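You operate a simulated robot arm through the tools that you are given. There is no shell and no other tool.

You are at the controls of a simulated robot arm. One attempt, no reset.

JOB
Empty the teal jug into the blue water tray, wet the rag there and wash the pasting table.
Fine: Jug and blue rag go back where they stood; no paste is left on the table. Spill a teaspoon at most, drop nothing, leave nothing switched on. Set down upright: teal jug.

It is judged by the outcome, as a careful person would: the job done as asked, and still so three seconds after it is handed in. It fails if anything else is knocked over, pushed out of place, dropped, spilled or broken.

ROBOT AND FRAMES
A 7-joint arm with a two-finger parallel gripper, fixed in place. Base frame: the origin is at the foot of the arm, x ahead of it, y to its left, z up; the work surface is at about z = 0. Units: cm, degrees, N and s.
With the tool pointing down near the work surface it reaches from about 24 to 62 cm from the base axis. Its first joint turns from -66.0 to 66.0 degrees. Payload 2.6 kg.
The tool frame sits at the grasp point between the pads (the TCP): z along the fingers, y along the line on which they close. The tips reach 3 cm beyond it. The gripper opens to 9.4 cm. The fingers are 2.8 cm wide and 1 cm thick; the gripper's body (5 by 9.6 cm) begins 5.5 cm behind the TCP.
Orientation is that of the tool frame in the base frame, as a unit quaternion [x, y, z, w]. With the fingers straight down and closing along the base's y, the tool's x points along the base's -x, its y along +y and its z along -z.

CONTROLS
- The arm moves only by the tool drive_tool. Its argument "commands" is a list of rows, each a list of 7 numbers: the turn, a rotation vector about the tool's x, y, z in rad, then the shift along the tool's x, y, z in mm, then the gripper command, from -1 (shut) to 1 (fully open), values between in proportion. In form: [[wx, wy, wz, x, y, z, fingers], ...]. A call has 1 to 20 rows; each row shifts and turns the commanded pose from where the row before left it, along the tool's axes as they then stand. Rows are played at 5 a second. More than 5 cm and 8.6 degrees between two rows, or a gripper value outside its range, and nothing of the call is played. A pose out of reach is approached as far as the arm can. The call stops where the force on the tool passes 40 N (or 10 N more than at its start, if that is more) or the arm is blocked; 0.2 s more then pass. Each finger travels about 7.2 cm/s and halts on what it meets, pressing with about 38 N; the grip force reading is that of the motor and also rises with nothing between the fingers. The clock runs only during rows and for 0.2 s after the last one: add rows that do not move to give the fingers time. The reply holds the time, the measured pose of the TCP, the force on the tool along the base axes, the opening and the grip force, in the units named above and with some noise, with the torque about the TCP (base axes, N m) and any sound that the robot's microphone picked up, and new pictures: "show" is both (left out), scene, wrist or none.
- Cameras (640 x 400 px; columns grow to the right, rows downward): "scene" is fixed at [1.29, 41.42, 57.73]; the picture's right is [-0.93, -0.36, 0.00], its down [-0.16, 0.42, -0.89] and it looks along [0.33, -0.83, -0.45] (base axes); focal length 332 px, centre (320, 200). "wrist" rides on the gripper at [7.6, 1.4, -10.2] in the tool frame; the picture's right is [-0.18, 0.98, 0.00], its down [-0.75, -0.14, -0.64] and it looks along [-0.63, -0.12, 0.77] (tool axes); focal length 243 px, centre (320, 200). There is no depth. A picture from a camera that has moved, and an enlarged one, comes with that camera's place and axes in the base frame and with its lens.
- enlarge(camera, box): a new picture of the part [left, top, right, bottom] of that camera's present view, enlarged. It takes no simulated time.
- job_done(): hands the job in; it is judged then, once.

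Nothing tells you positions but the pictures and the camera data. Unless the task says otherwise, let go and move clear before handing in.

The tools are called after "Emit:" by a JSON object that holds its "op" and its "data". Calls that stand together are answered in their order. drive_tool: Moves the arm, as the interface text tells. Its arguments: {"type":"object","properties":{"commands":{"type":"array"},"show":{"type":"string","enum":["both","scene","wrist","none"]}},"required":["commands"]} The other tools are called the same way: enlarge (camera, box) takes an enlarged picture of a part of a camera's view; job_done () hands the job in.

At the start:

```text
clock: 0.0
tcp_pos: [33.99, -19.29, 31.4]
tool_rot: [0.0, 1.0, 0.0, 0.0]
contact_force: [-0.4, 0.2, 1.0]
torque: [-0.03, 0.0, 0.02]
width: 9.43
grip_force: 0.1
```

scene: 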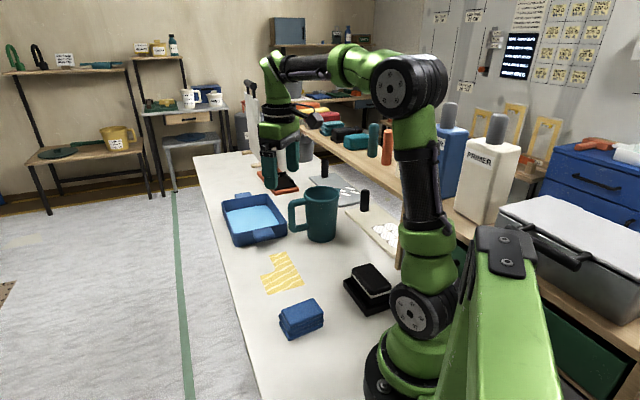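
wrist: 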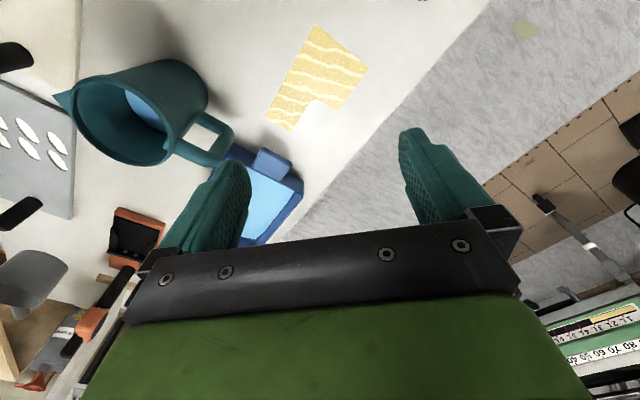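

I see the blue tray with water, the teal jug, the yellow paste patch and a folded blue rag on the white table. I'll enlarge both views to fix their positions before I move anything.

Emit:
{"op": "enlarge", "data": {"camera": "scene", "box": [200, 150, 440, 300]}}

Emit:
{"op": "enlarge", "data": {"camera": "scene", "box": [220, 230, 460, 380]}}

Emit:
{"op": "enlarge", "data": {"camera": "wrist", "box": [0, 0, 400, 250]}}

Emit:
{"op": "enlarge", "data": {"camera": "scene", "box": [400, 0, 640, 150]}}

```text
2.67 times, centred on (320, 225) of scene
camera zoom: at [1.29, 41.42, 57.73], right [-0.93, -0.36, 0.0], down [-0.16, 0.42, -0.89], along [0.33, -0.83, -0.45], focal length 886 px, centre (320, 133)
```

zoom: 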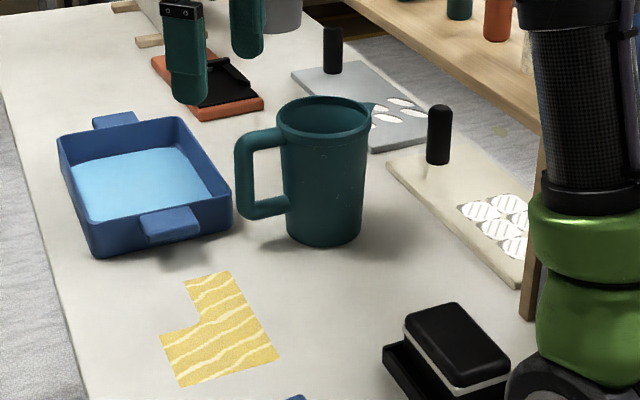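

```text
2.67 times, centred on (340, 305) of scene
camera zoom: at [1.29, 41.42, 57.73], right [-0.93, -0.36, 0.0], down [-0.16, 0.42, -0.89], along [0.33, -0.83, -0.45], focal length 886 px, centre (267, -80)
```

zoom: 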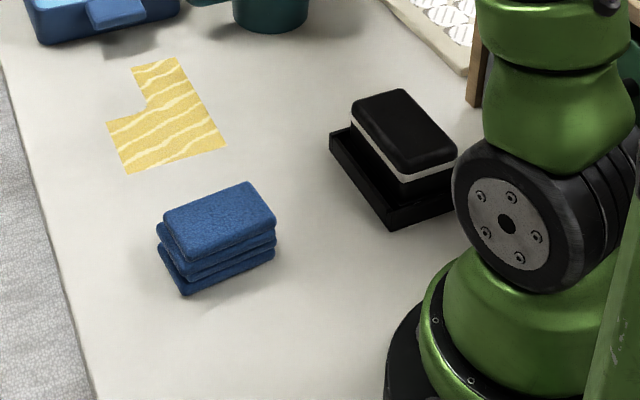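

```text
1.60 times, centred on (200, 125) of wrist
camera zoom: at [26.45, -17.86, 41.63], right [0.18, 0.98, 0.0], down [0.75, -0.14, 0.64], along [0.63, -0.12, -0.77], focal length 388 px, centre (512, 320)
```

zoom: 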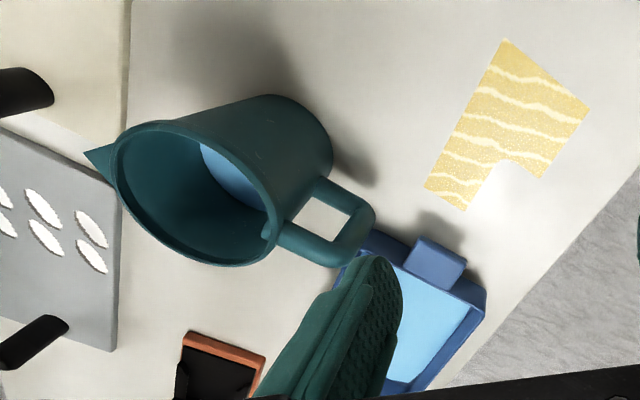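

```text
2.67 times, centred on (520, 75) of scene
camera zoom: at [1.29, 41.42, 57.73], right [-0.93, -0.36, 0.0], down [-0.16, 0.42, -0.89], along [0.33, -0.83, -0.45], focal length 886 px, centre (-213, 533)
```

zoom: 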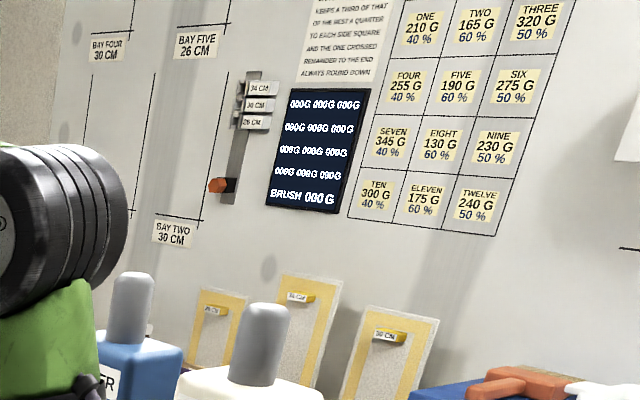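

The jug stands near (33.5, -42) with its spout facing away and its handle toward +x/+y. The tray is near (57, -40), the rag near (24, -7), and the paste is an L around (36, -20). I'll yaw the gripper and move to look at the jug and its handle from closer.

Emit:
{"op": "drive_tool", "data": {"commands": [[0, 0, 0.1396, 0, 0, 0, 1], [0, 0, 0.1396, 0, 0, 0, 1], [0, 0, 0.1396, 0, 0, 0, 1], [0, 0, 0.1396, 0, 0, 0, 1], [0, 0, 0.1396, 0, 0, 0, 1], [0, 0, 0, 12.5, -35.8, 0, 1], [0, 0, 0, 12.5, -35.8, 0, 1], [0, 0, 0, 12.5, -35.8, 0, 1], [0, 0, 0, 12.5, -35.8, 0, 1], [0, 0, 0, 0, 0, 0, 1], [0, 0, 0, 0, 0, 0, 1]], "show": "both"}}

```text
clock: 2.4
tcp_pos: [20.88, -27.18, 31.42]
tool_rot: [0.341, 0.94, 0.0, 0.0]
contact_force: [1.2, 0.1, 0.0]
torque: [0.01, 0.04, 0.01]
width: 9.39
grip_force: 0.0
camera wrist: at [16.02, -21.13, 41.74], right [0.77, 0.64, 0.0], down [0.49, -0.59, 0.64], along [0.41, -0.5, -0.77], focal length 243 px, centre (320, 200)
```

scene: 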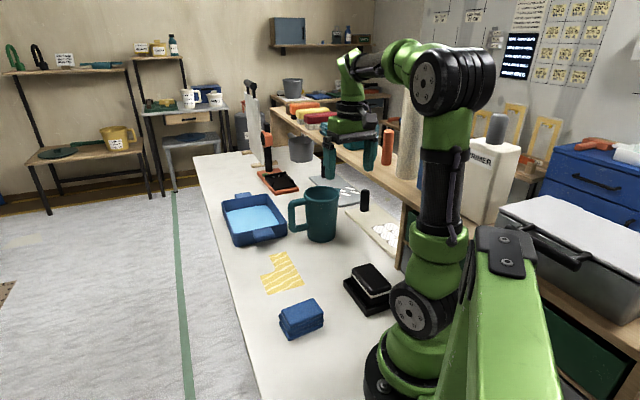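
wrist: 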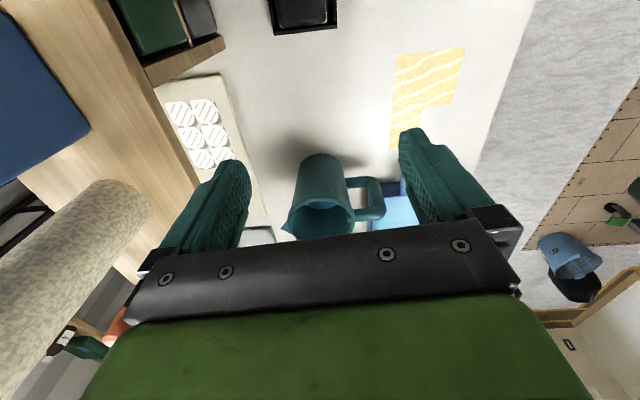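

The jug is now centred in the wrist view, with its handle to the right. I'll zoom in to measure it.

Emit:
{"op": "enlarge", "data": {"camera": "wrist", "box": [240, 130, 432, 250]}}

Emit:
{"op": "enlarge", "data": {"camera": "scene", "box": [208, 170, 368, 270]}}

```text
3.33 times, centred on (336, 190) of wrist
camera zoom: at [16.02, -21.13, 41.74], right [0.77, 0.64, 0.0], down [0.49, -0.59, 0.64], along [0.41, -0.5, -0.77], focal length 809 px, centre (267, 233)
```

zoom: 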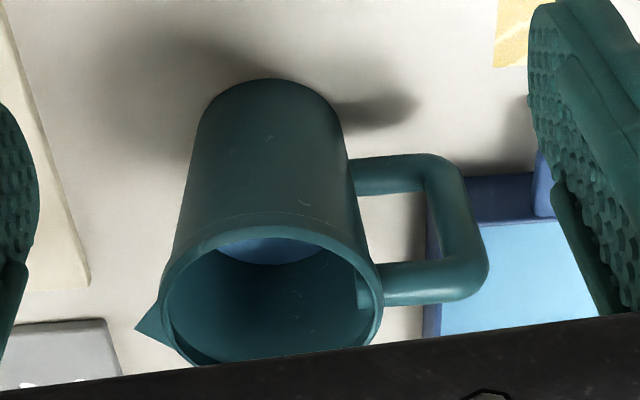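

```text
4.00 times, centred on (288, 220) of scene
camera zoom: at [1.29, 41.42, 57.73], right [-0.93, -0.36, 0.0], down [-0.16, 0.42, -0.89], along [0.33, -0.83, -0.45], focal length 1328 px, centre (448, 120)
```

zoom: 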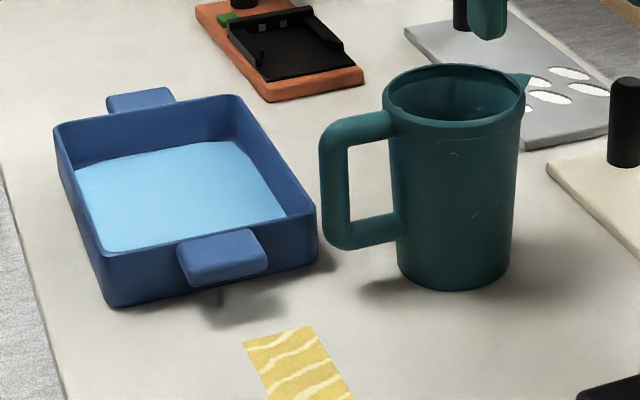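

I now have the jug's axis near (33.65, -42.3), rim height about 14.4, and handle bar near (40.1, -35.3). I'll grip across the wall and handle, with one finger inside the jug and the other outside the handle, so I move above that point first.

Emit:
{"op": "drive_tool", "data": {"commands": [[0, 0, 0.037, 0, 0, 0, 1], [0, 0, 0, -39.2, 9.6, 0, 1], [0, 0, 0, -39.2, 9.6, 0, 1], [0, 0, 0, -39.2, 9.6, 0, 1], [0, 0, 0, -39.2, 9.6, 0, 1], [0, 0, 0, -39.2, 9.6, 0, 1], [0, 0, 0, 0, 0, 30, 1], [0, 0, 0, 0, 0, 30, 1], [0, 0, 0, 0, 0, 20, 1], [0, 0, 0, 0, 0, 0, 1], [0, 0, 0, 0, 0, 0, 1]], "show": "both"}}

```text
clock: 4.8
tcp_pos: [38.68, -36.73, 23.64]
tool_rot: [0.359, 0.933, 0.0, 0.0]
contact_force: [0.0, -0.4, 0.8]
torque: [-0.01, -0.02, 0.04]
width: 9.41
grip_force: 0.0
camera wrist: at [34.09, -30.5, 33.7], right [0.8, 0.61, 0.0], down [0.46, -0.61, 0.64], along [0.39, -0.51, -0.77], focal length 243 px, centre (320, 200)
```

scene: 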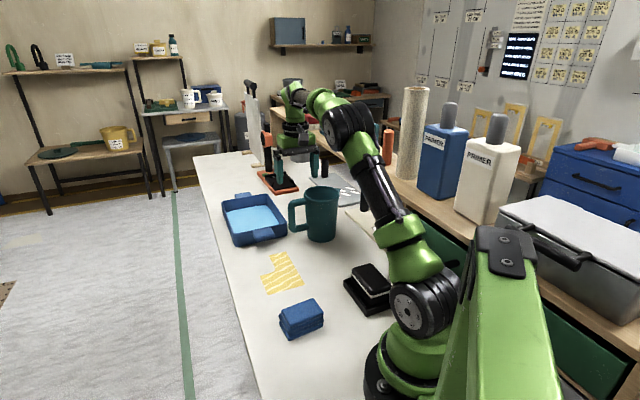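
wrist: 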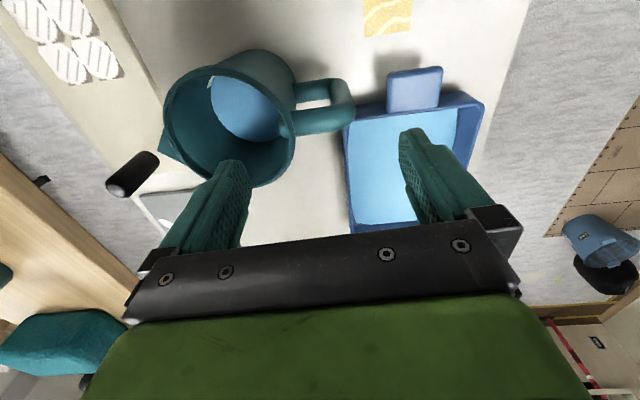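

Emit:
{"op": "enlarge", "data": {"camera": "wrist", "box": [140, 30, 380, 180]}}

Emit:
{"op": "enlarge", "data": {"camera": "wrist", "box": [300, 40, 540, 190]}}

```text
2.67 times, centred on (260, 105) of wrist
camera zoom: at [34.09, -30.5, 33.7], right [0.8, 0.61, 0.0], down [0.46, -0.61, 0.64], along [0.39, -0.51, -0.77], focal length 647 px, centre (480, 453)
```

zoom: 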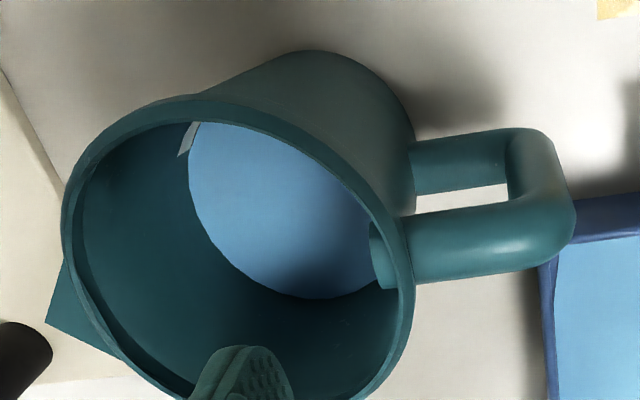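

```text
2.67 times, centred on (420, 115) of wrist
camera zoom: at [34.09, -30.5, 33.7], right [0.8, 0.61, 0.0], down [0.46, -0.61, 0.64], along [0.39, -0.51, -0.77], focal length 647 px, centre (53, 427)
```

zoom: 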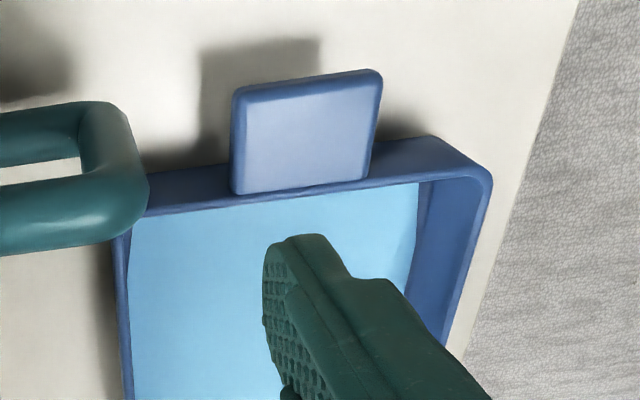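

The inner finger lines up with the jug's opening, and the outer one should pass beyond the handle. I'll descend to just above the rim and check before going in.

Emit:
{"op": "drive_tool", "data": {"commands": [[0, 0, 0.03, 0, 0, 0, 1], [0, 0, 0, 0, 0, 25, 1], [0, 0, 0, 0, 0, 20, 1], [0, 0, 0, 0, 0, 13, 1], [0, 0, 0, 0, 0, 0, 1], [0, 0, 0, 0, 0, 0, 1]], "show": "both"}}

Emit:
{"op": "enlarge", "data": {"camera": "wrist", "box": [80, 0, 480, 250]}}

Emit:
{"op": "enlarge", "data": {"camera": "scene", "box": [228, 120, 388, 220]}}

```text
clock: 6.2
tcp_pos: [38.91, -36.67, 17.65]
tool_rot: [0.373, 0.928, 0.0, 0.0]
contact_force: [-0.7, -0.2, 0.0]
torque: [-0.02, -0.01, 0.04]
width: 9.4
grip_force: 0.0
camera wrist: at [34.36, -30.37, 27.89], right [0.81, 0.58, 0.0], down [0.45, -0.62, 0.64], along [0.37, -0.52, -0.77], focal length 243 px, centre (320, 200)
```

scene: 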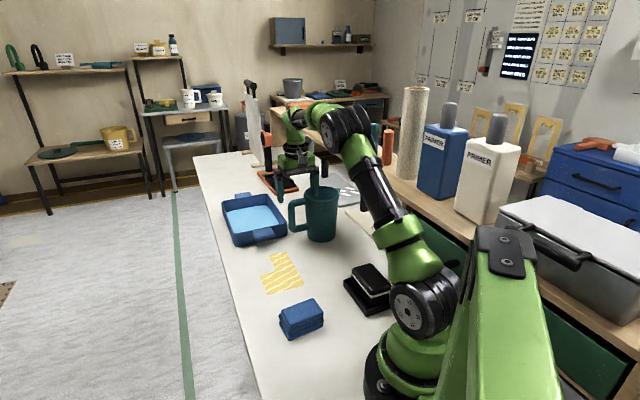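
wrist: 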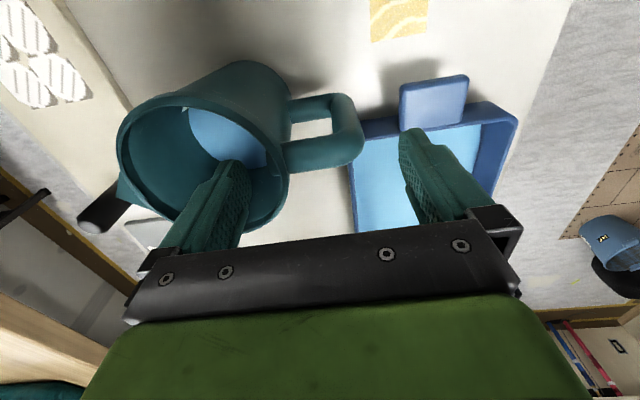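

```text
1.60 times, centred on (280, 125) of wrist
camera zoom: at [34.36, -30.37, 27.89], right [0.81, 0.58, 0.0], down [0.45, -0.62, 0.64], along [0.37, -0.52, -0.77], focal length 388 px, centre (384, 320)
```

zoom: 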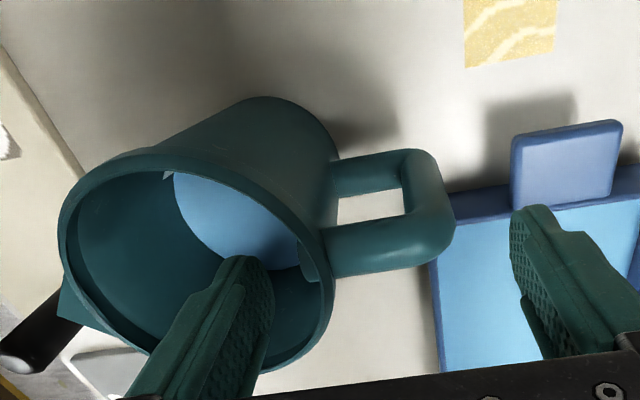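

```text
4.00 times, centred on (308, 170) of scene
camera zoom: at [1.29, 41.42, 57.73], right [-0.93, -0.36, 0.0], down [-0.16, 0.42, -0.89], along [0.33, -0.83, -0.45], focal length 1328 px, centre (368, 320)
```

zoom: 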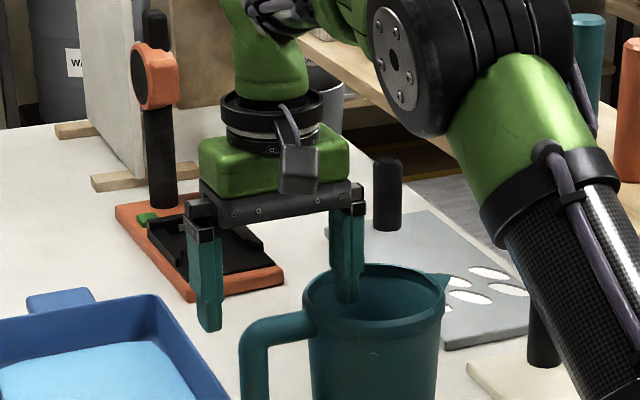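

Alignment looks good: one finger is over the opening and the other is outside the handle. I'll go down with a small centring shift, keeping the tips above the jug's water.

Emit:
{"op": "drive_tool", "data": {"commands": [[0, 0, 0, 0, -2.5, 10, 1], [0, 0, 0, 0, 0, 15, 1], [0, 0, 0, 0, 0, 15, 1], [0, 0, 0, 0, 0, 15, 1], [0, 0, 0, 0, 0, 13, 1], [0, 0, 0, 0, 0, 0, 1], [0, 0, 0, 0, 0, 0, 1]], "show": "both"}}

Emit:
{"op": "enlarge", "data": {"camera": "wrist", "box": [80, 0, 480, 250]}}

Emit:
{"op": "enlarge", "data": {"camera": "scene", "box": [228, 145, 388, 245]}}

```text
clock: 7.8
tcp_pos: [38.5, -36.88, 10.89]
tool_rot: [0.373, 0.928, 0.0, 0.001]
contact_force: [0.1, 0.0, 0.1]
torque: [-0.01, -0.01, 0.01]
width: 9.38
grip_force: 0.0
camera wrist: at [34.08, -30.54, 21.09], right [0.81, 0.58, 0.0], down [0.45, -0.62, 0.64], along [0.37, -0.52, -0.77], focal length 243 px, centre (320, 200)
```

scene: 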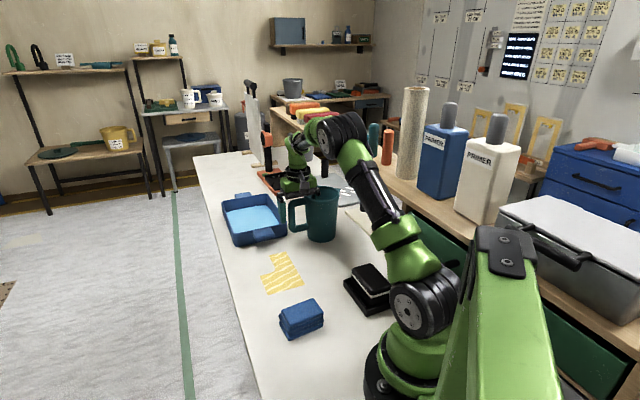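
wrist: 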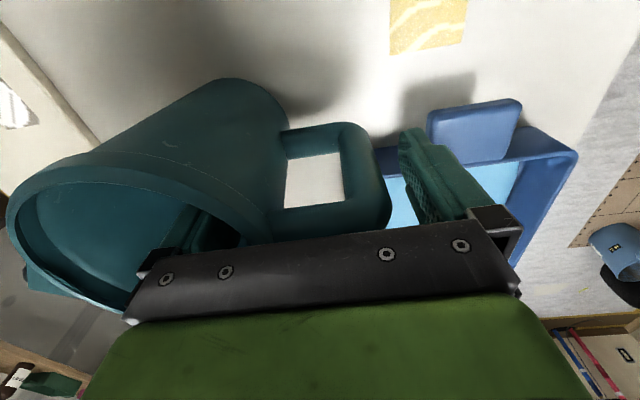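

```text
1.60 times, centred on (280, 125) of wrist
camera zoom: at [34.08, -30.54, 21.09], right [0.81, 0.58, 0.0], down [0.45, -0.62, 0.64], along [0.37, -0.52, -0.77], focal length 388 px, centre (384, 320)
```

zoom: 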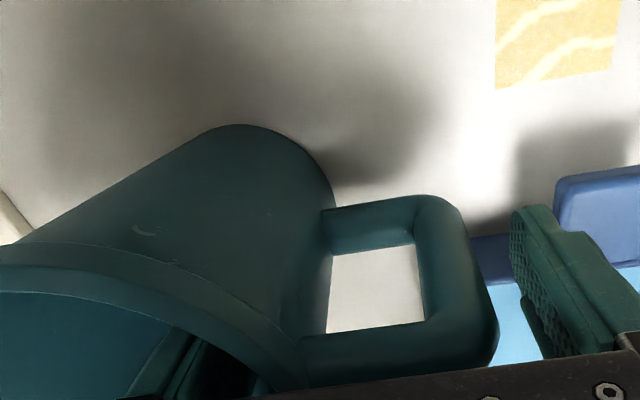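

```text
4.00 times, centred on (308, 195) of scene
camera zoom: at [1.29, 41.42, 57.73], right [-0.93, -0.36, 0.0], down [-0.16, 0.42, -0.89], along [0.33, -0.83, -0.45], focal length 1328 px, centre (368, 220)
```

zoom: 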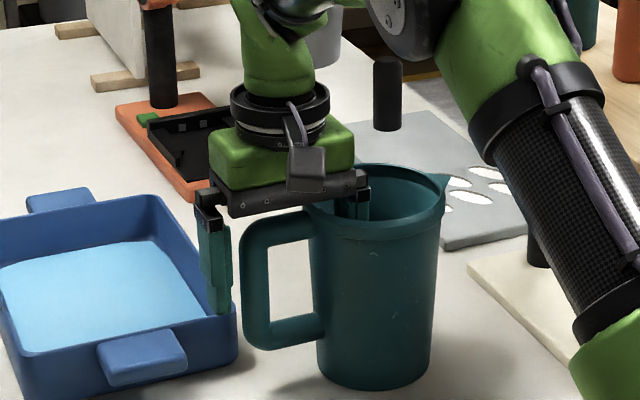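

Both fingers straddle the wall and handle with about 1.5 cm of clearance on each side. I'll close gently now.

Emit:
{"op": "drive_tool", "data": {"commands": [[0, 0, 0, 0, 0, 0, 0.7], [0, 0, 0, 0, 0, 0, 0.5], [0, 0, 0, 0, 0, 0, 0.35], [0, 0, 0, 0, 0, 0, 0.2], [0, 0, 0, 0, 0, 0, 0], [0, 0, 0, 0, 0, 0, -0.4], [0, 0, 0, 0, 0, 0, -1], [0, 0, 0, 0, 0, 0, -1]], "show": "both"}}

Emit:
{"op": "enlarge", "data": {"camera": "scene", "box": [228, 145, 388, 245]}}

```text
clock: 9.6
tcp_pos: [38.66, -36.77, 11.08]
tool_rot: [0.373, 0.928, 0.001, 0.001]
contact_force: [2.1, -3.8, 7.7]
torque: [-0.71, 0.64, 0.42]
width: 6.82
grip_force: 38.4
camera wrist: at [34.08, -30.57, 21.14], right [0.81, 0.58, 0.0], down [0.45, -0.62, 0.64], along [0.37, -0.52, -0.77], focal length 243 px, centre (320, 200)
```

scene: 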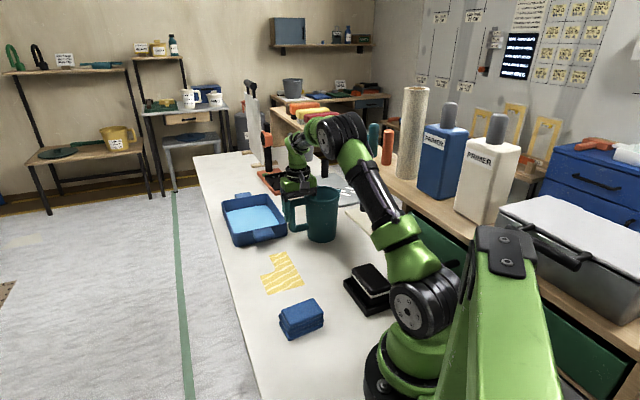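
wrist: 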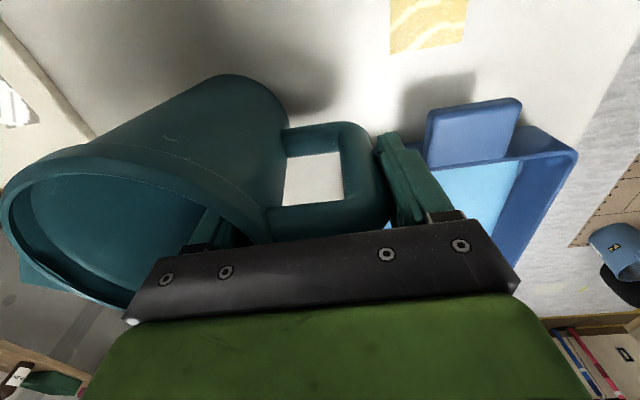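

```text
4.00 times, centred on (308, 195) of scene
camera zoom: at [1.29, 41.43, 57.73], right [-0.93, -0.36, 0.0], down [-0.16, 0.42, -0.89], along [0.33, -0.83, -0.45], focal length 1328 px, centre (368, 220)
```

zoom: 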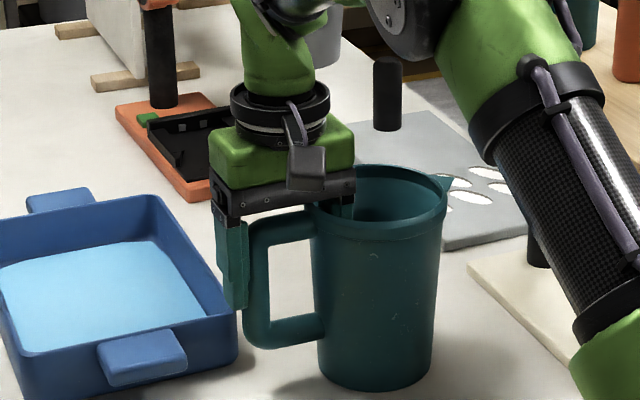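

The grip is firm at 6.8 cm across wall and handle. I'll lift slowly and check the load and that the jug doesn't slip.

Emit:
{"op": "drive_tool", "data": {"commands": [[0, 0, 0, 0, 0, -3, -1], [0, 0, 0, 0, 0, -3, -1], [0, 0, 0, 0, 0, -5, -1], [0, 0, 0, 0, 0, -8, -1], [0, 0, 0, 0, 0, -8, -1], [0, 0, 0, 0, 0, 0, -1], [0, 0, 0, 0, 0, 0, -1]], "show": "both"}}

Emit:
{"op": "enlarge", "data": {"camera": "scene", "box": [228, 145, 388, 245]}}

```text
clock: 11.2
tcp_pos: [38.45, -36.85, 13.63]
tool_rot: [0.373, 0.928, 0.0, 0.0]
contact_force: [0.0, -0.6, -4.7]
torque: [0.18, -0.15, 0.0]
width: 6.83
grip_force: 37.9
camera wrist: at [34.07, -30.5, 23.79], right [0.81, 0.58, 0.0], down [0.45, -0.62, 0.64], along [0.37, -0.52, -0.77], focal length 243 px, centre (320, 200)
```

scene: 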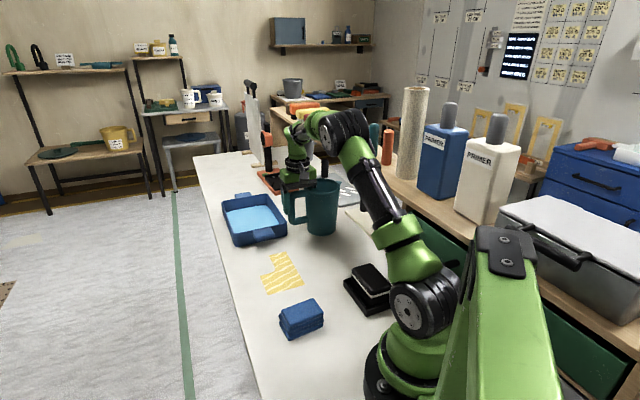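
wrist: 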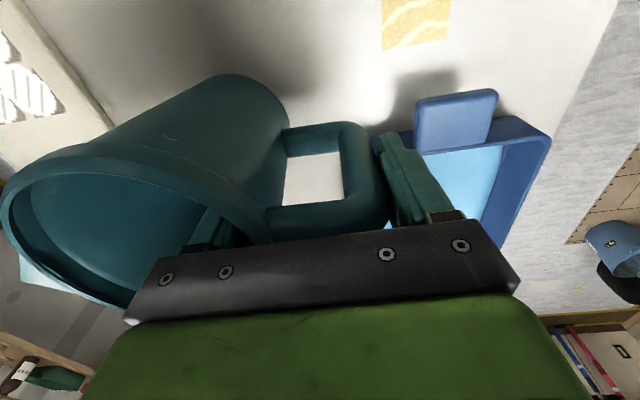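

```text
4.00 times, centred on (308, 195) of scene
camera zoom: at [1.29, 41.42, 57.73], right [-0.93, -0.36, 0.0], down [-0.16, 0.42, -0.89], along [0.33, -0.83, -0.45], focal length 1328 px, centre (368, 220)
```

zoom: 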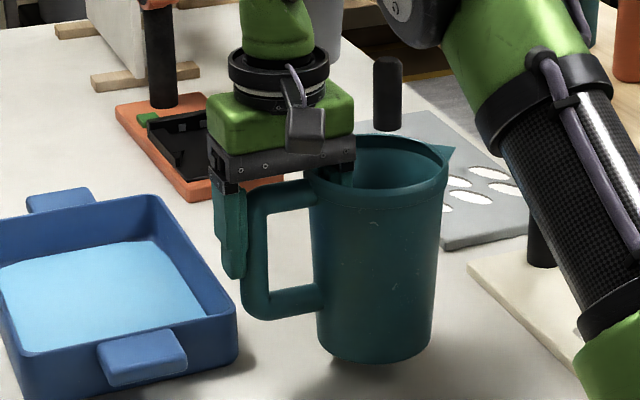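

The jug hangs upright and steady, about 0.5 kg. I'll lift it well clear, carry it level toward the tray's near side, and yaw it so the spout will pour back over the tray.

Emit:
{"op": "drive_tool", "data": {"commands": [[0, 0, 0, 0, 0, -15, -1], [0, 0, 0, 0, 0, -20, -1], [0, 0, 0, 0, 0, -22, -1], [0, 0, 0, 0, 0, -22, -1], [0, 0, 0, 0, 0, -22, -1], [0, 0, 0, 0, 0, -15, -1], [0, 0, 0, 0, 0, -8, -1], [0, 0, 0, -3.5, 12, 0, -1], [0, 0, 0, -5.5, 20, 0, -1], [0, 0, 0, -5.5, 20, 0, -1], [0, 0, 0, -5.5, 20, 0, -1], [0, 0, 0, -5.5, 20, 0, -1], [0, 0, 0, -5.5, 20, 0, -1], [0, 0, 0, -5, 17, 0, -1], [0, 0, 0, 0, 0, 0, -1]], "show": "both"}}

```text
clock: 14.4
tcp_pos: [49.66, -29.1, 25.41]
tool_rot: [0.373, 0.928, 0.0, 0.001]
contact_force: [-0.6, 0.0, -4.1]
torque: [0.14, -0.14, 0.0]
width: 6.83
grip_force: 37.9
out of reach, approached as far as the arm can: row 13, 14
camera wrist: at [45.14, -22.71, 35.59], right [0.81, 0.58, 0.0], down [0.45, -0.62, 0.64], along [0.37, -0.52, -0.77], focal length 243 px, centre (320, 200)
```

scene: 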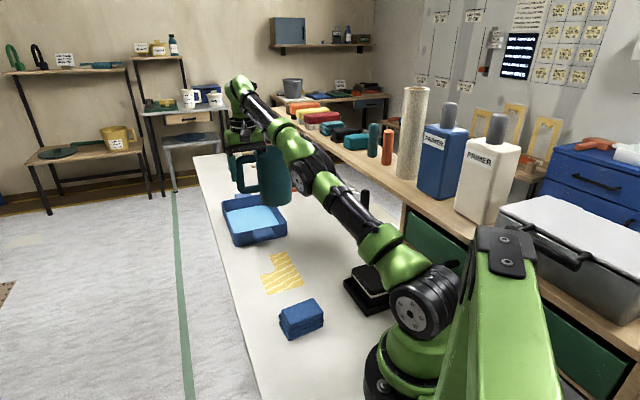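
wrist: 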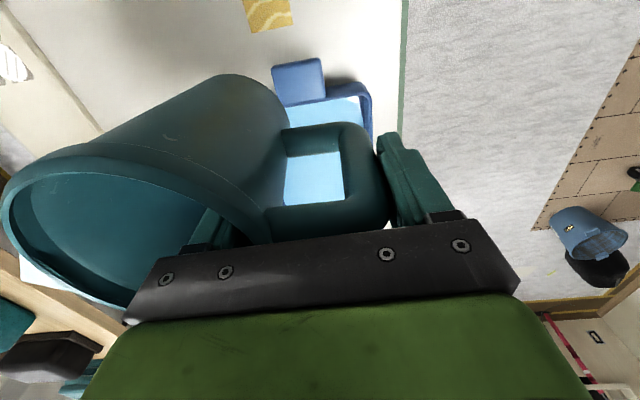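

The arm reaches its limit here at this height, so I'll back in slightly and yaw the jug so the spout faces back toward the robot side. The tool can then tilt outward for the pour, which reaches further.

Emit:
{"op": "drive_tool", "data": {"commands": [[0, 0, 0, 8, -8, 5, -1], [0, 0, 0, 8, -8, 5, -1], [0, 0, 0.09, 0, 0, 0, -1], [0, 0, 0.1, 0, 0, 0, -1], [0, 0, 0.105, 0, 0, 0, -1], [0, 0, 0.105, 0, 0, 0, -1], [0, 0, 0.105, 0, 0, 0, -1], [0, 0, 0.105, 0, 0, 0, -1], [0, 0, 0.1, 0, 0, 0, -1], [0, 0, 0, 0, 0, 0, -1], [0, 0, 0, 0, 0, 0, -1]], "show": "both"}}

```text
clock: 16.8
tcp_pos: [48.83, -30.14, 25.22]
tool_rot: [0.672, 0.74, 0.0, -0.001]
contact_force: [-0.2, 0.0, -3.8]
torque: [0.02, -0.26, -0.03]
width: 6.83
grip_force: 38.4
out of reach, approached as far as the arm can: row 1, 2
camera wrist: at [49.6, -22.38, 35.43], right [1.0, -0.09, 0.0], down [-0.07, -0.76, 0.64], along [-0.06, -0.64, -0.77], focal length 243 px, centre (320, 200)
```

scene: 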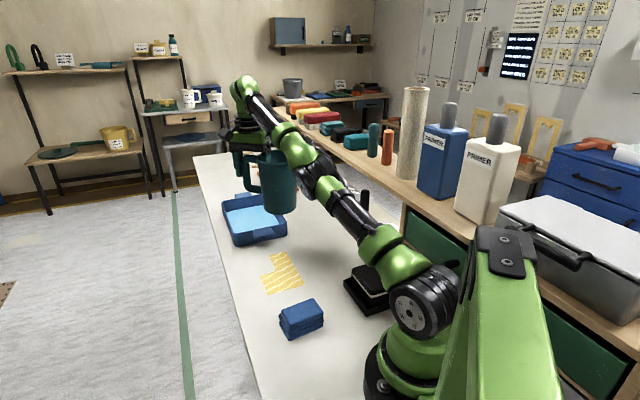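
wrist: 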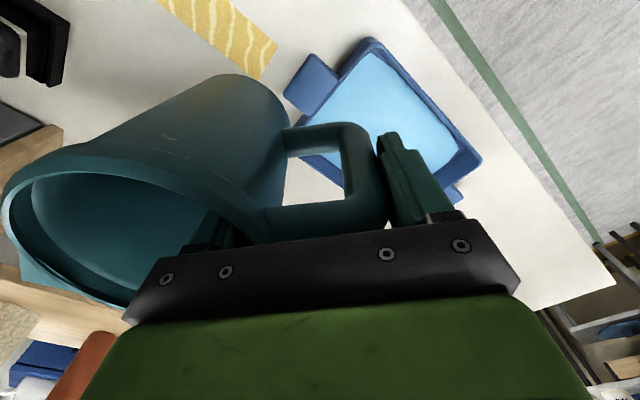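

The jug is upright with its spout facing the robot. I'll begin tilting to about 40° while moving outward; water shouldn't flow until about 55–60°.

Emit:
{"op": "drive_tool", "data": {"commands": [[-0.08, 0, 0, -2, 9, 2, -1], [-0.1164, 0, 0, -4.2, 17.8, 4.8, -1], [-0.1164, 0, 0, -4.2, 17.4, 7, -1], [-0.1164, 0, 0, -4.2, 16.5, 9, -1], [-0.1164, 0, 0, -4.2, 15.4, 10.9, -1], [-0.1164, 0, 0, -4.2, 14, 12.6, -1], [-0.04, 0, 0, -2, 6, 5.5, -1], [0, 0, 0, 0, 0, 0, -1]], "show": "both"}}

```text
clock: 18.6
tcp_pos: [61.86, -32.65, 24.05]
tool_rot: [0.631, 0.695, 0.255, 0.232]
contact_force: [-0.5, 0.8, -3.8]
torque: [0.02, -0.06, 0.0]
width: 6.83
grip_force: 38.2
out of reach, approached as far as the arm can: row 1, 2, 3, 4, 5, 6
camera wrist: at [55.68, -25.63, 32.68], right [0.76, -0.11, 0.64], down [-0.45, -0.8, 0.4], along [0.46, -0.59, -0.66], focal length 243 px, centre (320, 200)
```

scene: 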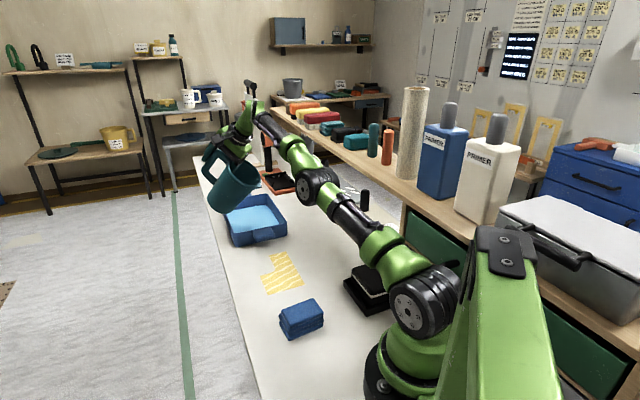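
wrist: 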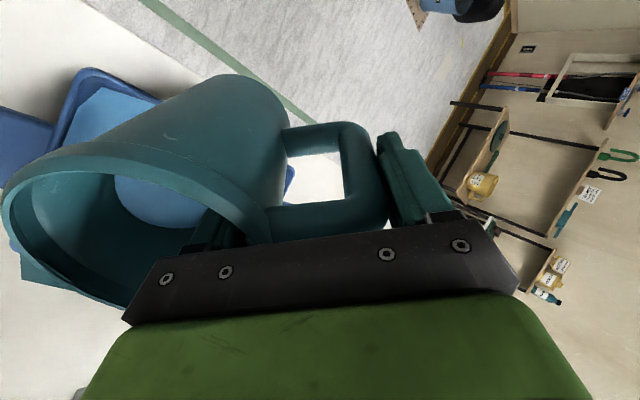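

The tilt is about 40° and nothing is flowing yet. I'll bring the spout over the tray and go to about 54°, then check before pouring.

Emit:
{"op": "drive_tool", "data": {"commands": [[-0.06, 0, 0, -5, 4, 12, -1], [-0.06, 0, 0, -5, 3, 13, -1], [-0.06, 0, 0, -5, 2, 13, -1], [-0.05, 0, 0, -3, 1, 6, -1], [0, 0, 0, 0, 0, 0, -1]], "show": "both"}}

Emit:
{"op": "enlarge", "data": {"camera": "scene", "box": [168, 130, 328, 260]}}

```text
clock: 19.8
tcp_pos: [65.65, -33.95, 21.68]
tool_rot: [0.601, 0.662, 0.333, 0.301]
contact_force: [0.2, 0.1, -3.7]
torque: [0.02, -0.01, 0.01]
width: 6.83
grip_force: 37.5
out of reach, approached as far as the arm can: row 2
camera wrist: at [57.6, -26.93, 28.76], right [0.6, -0.13, 0.79], down [-0.52, -0.81, 0.27], along [0.6, -0.58, -0.55], focal length 243 px, centre (320, 200)
```

scene: 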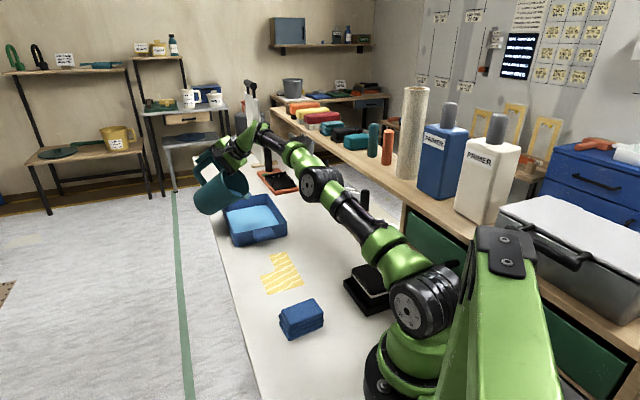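
wrist: 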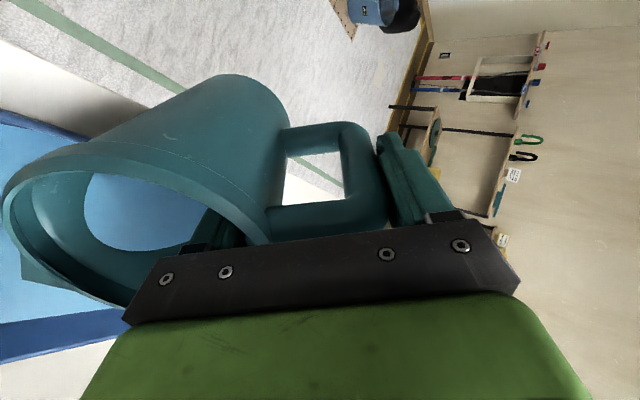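

```text
3.08 times, centred on (248, 195) of scene
camera zoom: at [1.29, 41.42, 57.73], right [-0.93, -0.36, 0.0], down [-0.16, 0.42, -0.89], along [0.33, -0.83, -0.45], focal length 1022 px, centre (542, 215)
```

zoom: 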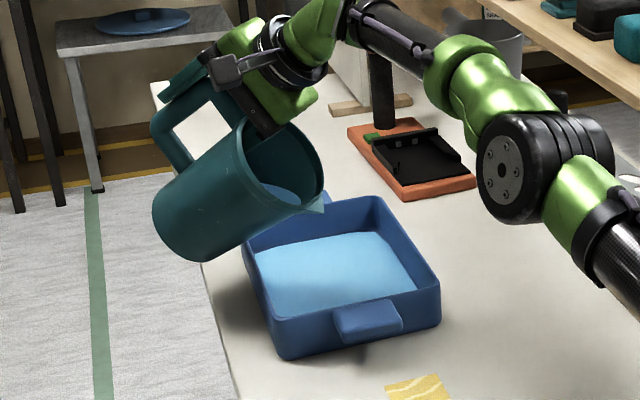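

The spout is over the tray, about 5 cm inside the near edge, and nothing has been spilled. I'll start the pour slowly and watch the stream.

Emit:
{"op": "drive_tool", "data": {"commands": [[-0.02, 0, 0, -1.4, 0, 0, -1], [-0.02, 0, 0, -1.4, 0, 0, -1], [-0.02, 0, 0, -1.4, 0, 0, -1], [-0.02, 0, 0, -1.4, 0, 0, -1], [-0.02, 0, 0, -1.4, 0, 0, -1], [-0.02, 0, 0, -1.4, 0, 0, -1]], "show": "both"}}

Emit:
{"op": "enlarge", "data": {"camera": "scene", "box": [168, 130, 328, 260]}}

```text
clock: 21.2
tcp_pos: [65.83, -34.9, 21.5]
tool_rot: [0.581, 0.64, 0.372, 0.338]
contact_force: [0.2, -1.2, -4.1]
torque: [0.0, 0.0, -0.01]
width: 6.83
grip_force: 37.8
camera wrist: at [56.89, -27.93, 27.86], right [0.5, -0.14, 0.85], down [-0.55, -0.81, 0.2], along [0.67, -0.57, -0.48], focal length 243 px, centre (320, 200)
```

scene: 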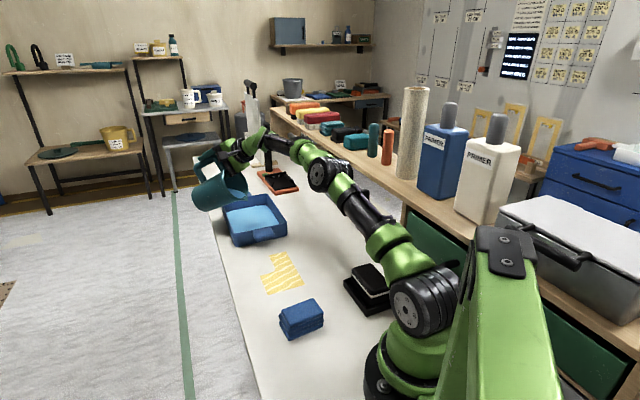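
wrist: 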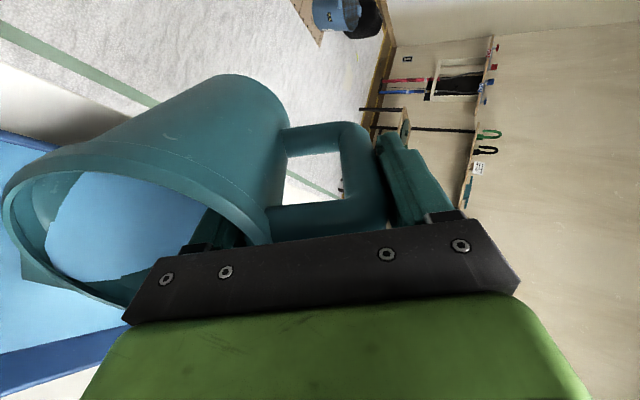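

```text
3.08 times, centred on (248, 195) of scene
camera zoom: at [1.29, 41.42, 57.73], right [-0.93, -0.36, 0.0], down [-0.16, 0.42, -0.89], along [0.33, -0.83, -0.45], focal length 1022 px, centre (542, 215)
```

zoom: 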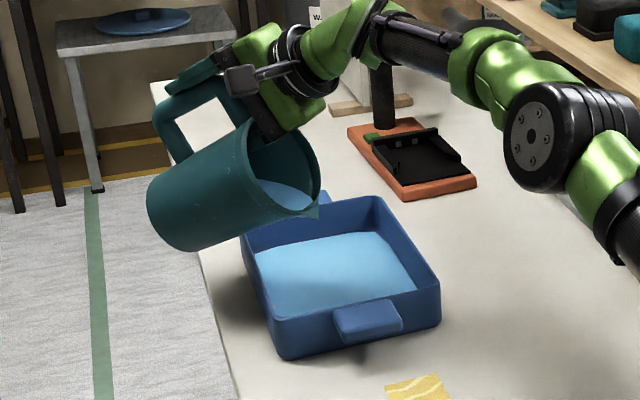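

The water is at the lip but not flowing yet. I'll continue tilting slowly.

Emit:
{"op": "drive_tool", "data": {"commands": [[-0.02, 0, 0, 0, -0.5, -0.8, -1], [-0.02, 0, 0, 0, -0.5, -0.8, -1], [-0.02, 0, 0, 0, -0.5, -0.8, -1], [-0.02, 0, 0, 0, -0.5, -0.8, -1], [-0.02, 0, 0, 0, -0.5, -0.8, -1]], "show": "both"}}

Emit:
{"op": "enlarge", "data": {"camera": "scene", "box": [168, 130, 328, 260]}}

```text
clock: 22.4
tcp_pos: [65.21, -34.85, 21.53]
tool_rot: [0.564, 0.62, 0.403, 0.367]
contact_force: [-1.0, 0.3, -3.9]
torque: [0.01, 0.05, 0.0]
width: 6.85
grip_force: 37.4
camera wrist: at [55.8, -28.01, 26.92], right [0.41, -0.14, 0.9], down [-0.57, -0.81, 0.13], along [0.71, -0.57, -0.42], focal length 243 px, centre (320, 200)
```

scene: 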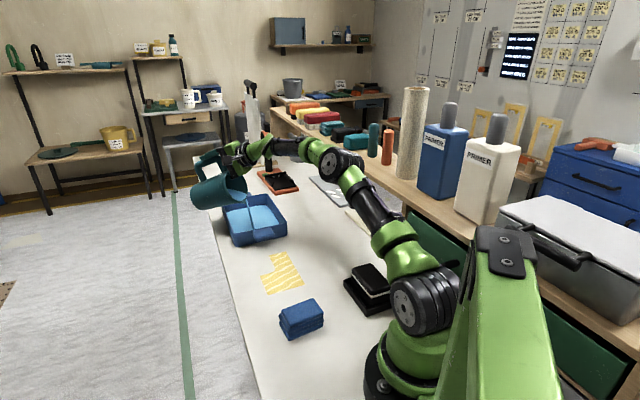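
wrist: 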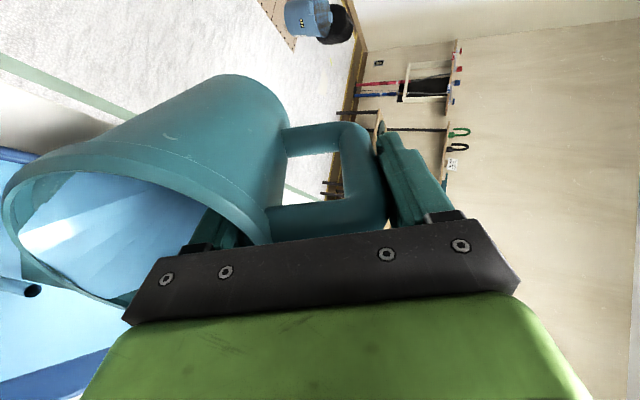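

```text
3.08 times, centred on (248, 195) of scene
camera zoom: at [1.29, 41.42, 57.73], right [-0.93, -0.36, 0.0], down [-0.16, 0.42, -0.89], along [0.33, -0.83, -0.45], focal length 1022 px, centre (542, 215)
```

zoom: 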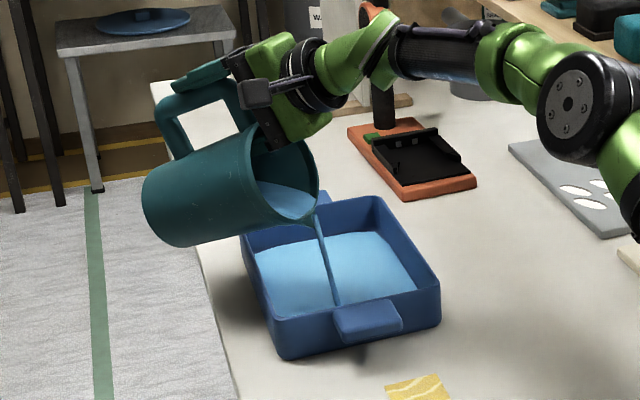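

The stream is landing well inside the tray. I'll keep tilting slowly, letting the spout drift a little further in.

Emit:
{"op": "drive_tool", "data": {"commands": [[-0.018, 0, 0, 0, 0, 0, -1], [-0.018, 0, 0, 0, 0, 0, -1], [-0.018, 0, 0, 0, 0, 0, -1], [-0.018, 0, 0, 0, 0, 0, -1], [-0.018, 0, 0, 0, 0, 0, -1], [-0.018, 0, 0, 0, 0, 0, -1]], "show": "scene"}}

Emit:
{"op": "enlarge", "data": {"camera": "scene", "box": [168, 130, 328, 260]}}

```text
clock: 23.8
tcp_pos: [65.25, -34.85, 21.47]
tool_rot: [0.542, 0.598, 0.437, 0.397]
contact_force: [-0.4, 0.1, -2.9]
torque: [-0.01, 0.03, -0.03]
width: 6.84
grip_force: 38.4
```

scene: 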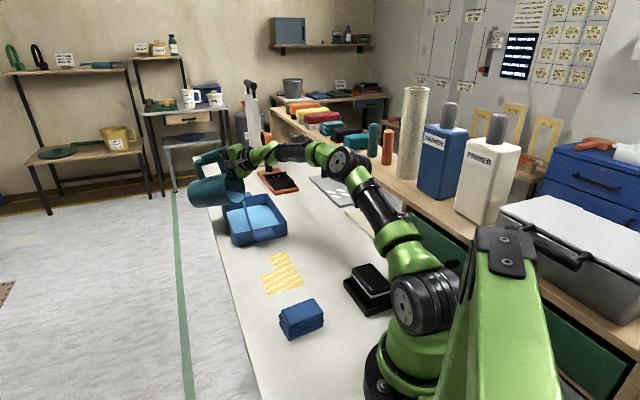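

```text
3.08 times, centred on (248, 195) of scene
camera zoom: at [1.29, 41.42, 57.73], right [-0.93, -0.36, 0.0], down [-0.16, 0.42, -0.89], along [0.33, -0.83, -0.45], focal length 1022 px, centre (542, 215)
```

zoom: 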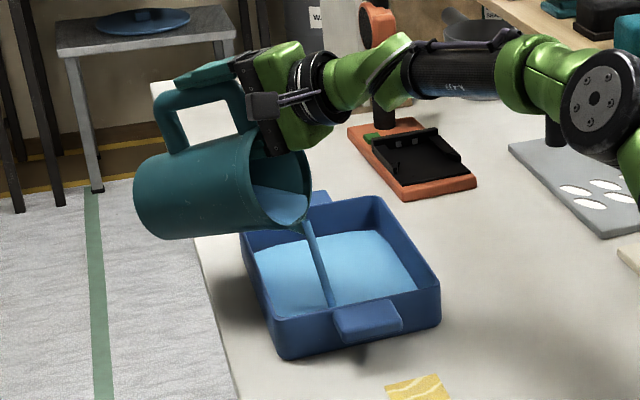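

The pour is steady and the jug is getting lighter. I'll continue with the tilt.

Emit:
{"op": "drive_tool", "data": {"commands": [[-0.018, 0, 0, -1, 0, 0, -1], [-0.018, 0, 0, -1, 0, 0, -1], [-0.018, 0, 0, -1, 0, 0, -1], [-0.018, 0, 0, -1, 0, 0, -1], [-0.018, 0, 0, -1, 0, 0, -1], [-0.018, 0, 0, -1, 0, 0, -1], [-0.018, 0, 0, -1, 0, 0, -1], [-0.018, 0, 0, -1, 0, 0, -1]], "show": "scene"}}

Emit:
{"op": "enlarge", "data": {"camera": "scene", "box": [168, 130, 328, 260]}}

```text
clock: 25.6
tcp_pos: [65.33, -35.8, 21.43]
tool_rot: [0.513, 0.565, 0.478, 0.435]
contact_force: [-0.4, 0.6, -2.3]
torque: [-0.01, 0.04, 0.0]
width: 6.83
grip_force: 38.6
```

scene: 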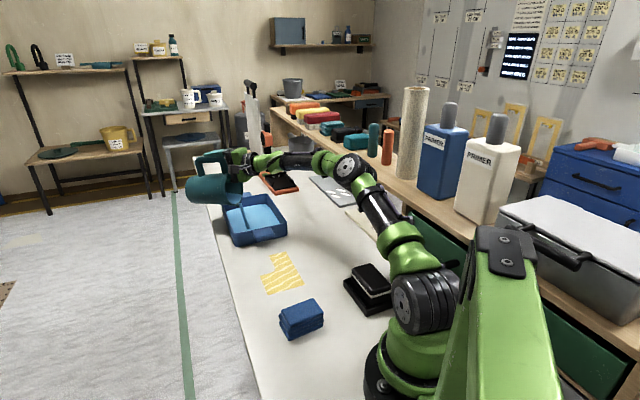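

```text
3.08 times, centred on (248, 195) of scene
camera zoom: at [1.29, 41.42, 57.73], right [-0.93, -0.36, 0.0], down [-0.16, 0.42, -0.89], along [0.33, -0.83, -0.45], focal length 1022 px, centre (542, 215)
```

zoom: 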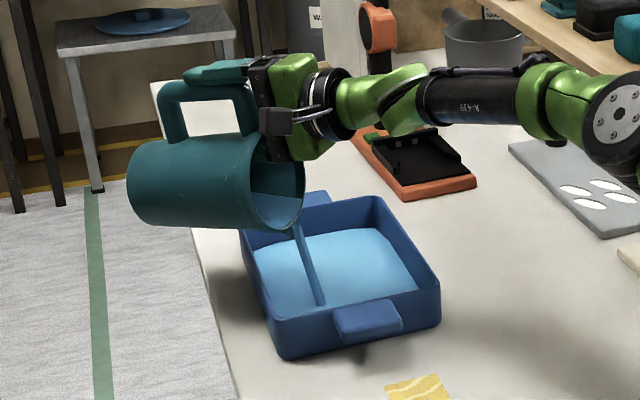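

Emit:
{"op": "drive_tool", "data": {"commands": [[-0.02, 0, 0, -0.8, 0, -1.5, -1], [-0.02, 0, 0, -0.8, 0, -1.5, -1], [-0.02, 0, 0, -0.8, 0, -1.5, -1], [-0.02, 0, 0, -0.8, 0, -1.5, -1], [-0.02, 0, 0, -0.8, 0, -1.5, -1], [-0.02, 0, 0, -0.8, 0, -1.5, -1], [-0.02, 0, 0, -0.8, 0, -1.5, -1], [-0.02, 0, 0, -0.8, 0, -1.5, -1], [-0.02, 0, 0, -0.8, 0, -1.5, -1], [-0.02, 0, 0, -0.8, 0, -1.5, -1], [-0.02, 0, 0, 0, 0, 0, -1], [-0.02, 0, 0, 0, 0, 0, -1]], "show": "scene"}}

Emit:
{"op": "enlarge", "data": {"camera": "scene", "box": [168, 130, 328, 260]}}

```text
clock: 28.2
tcp_pos: [63.84, -36.62, 21.63]
tool_rot: [0.457, 0.503, 0.543, 0.493]
contact_force: [-0.3, -0.5, -1.7]
torque: [0.0, 0.04, 0.03]
width: 6.79
grip_force: 37.8
```

scene: 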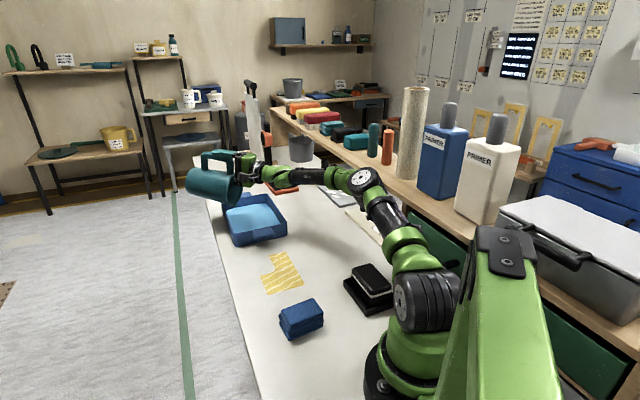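

```text
3.08 times, centred on (248, 195) of scene
camera zoom: at [1.29, 41.42, 57.73], right [-0.93, -0.36, 0.0], down [-0.16, 0.42, -0.89], along [0.33, -0.83, -0.45], focal length 1022 px, centre (542, 215)
```

zoom: 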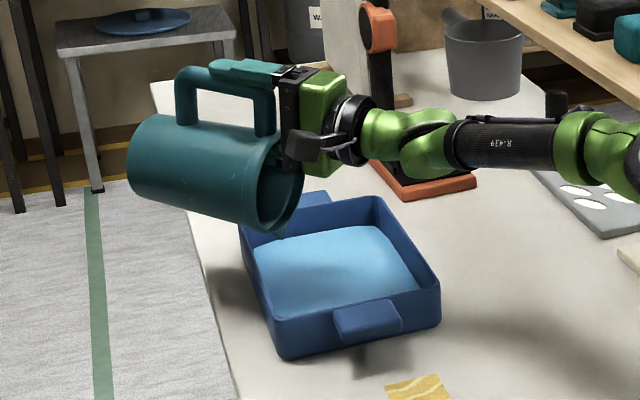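

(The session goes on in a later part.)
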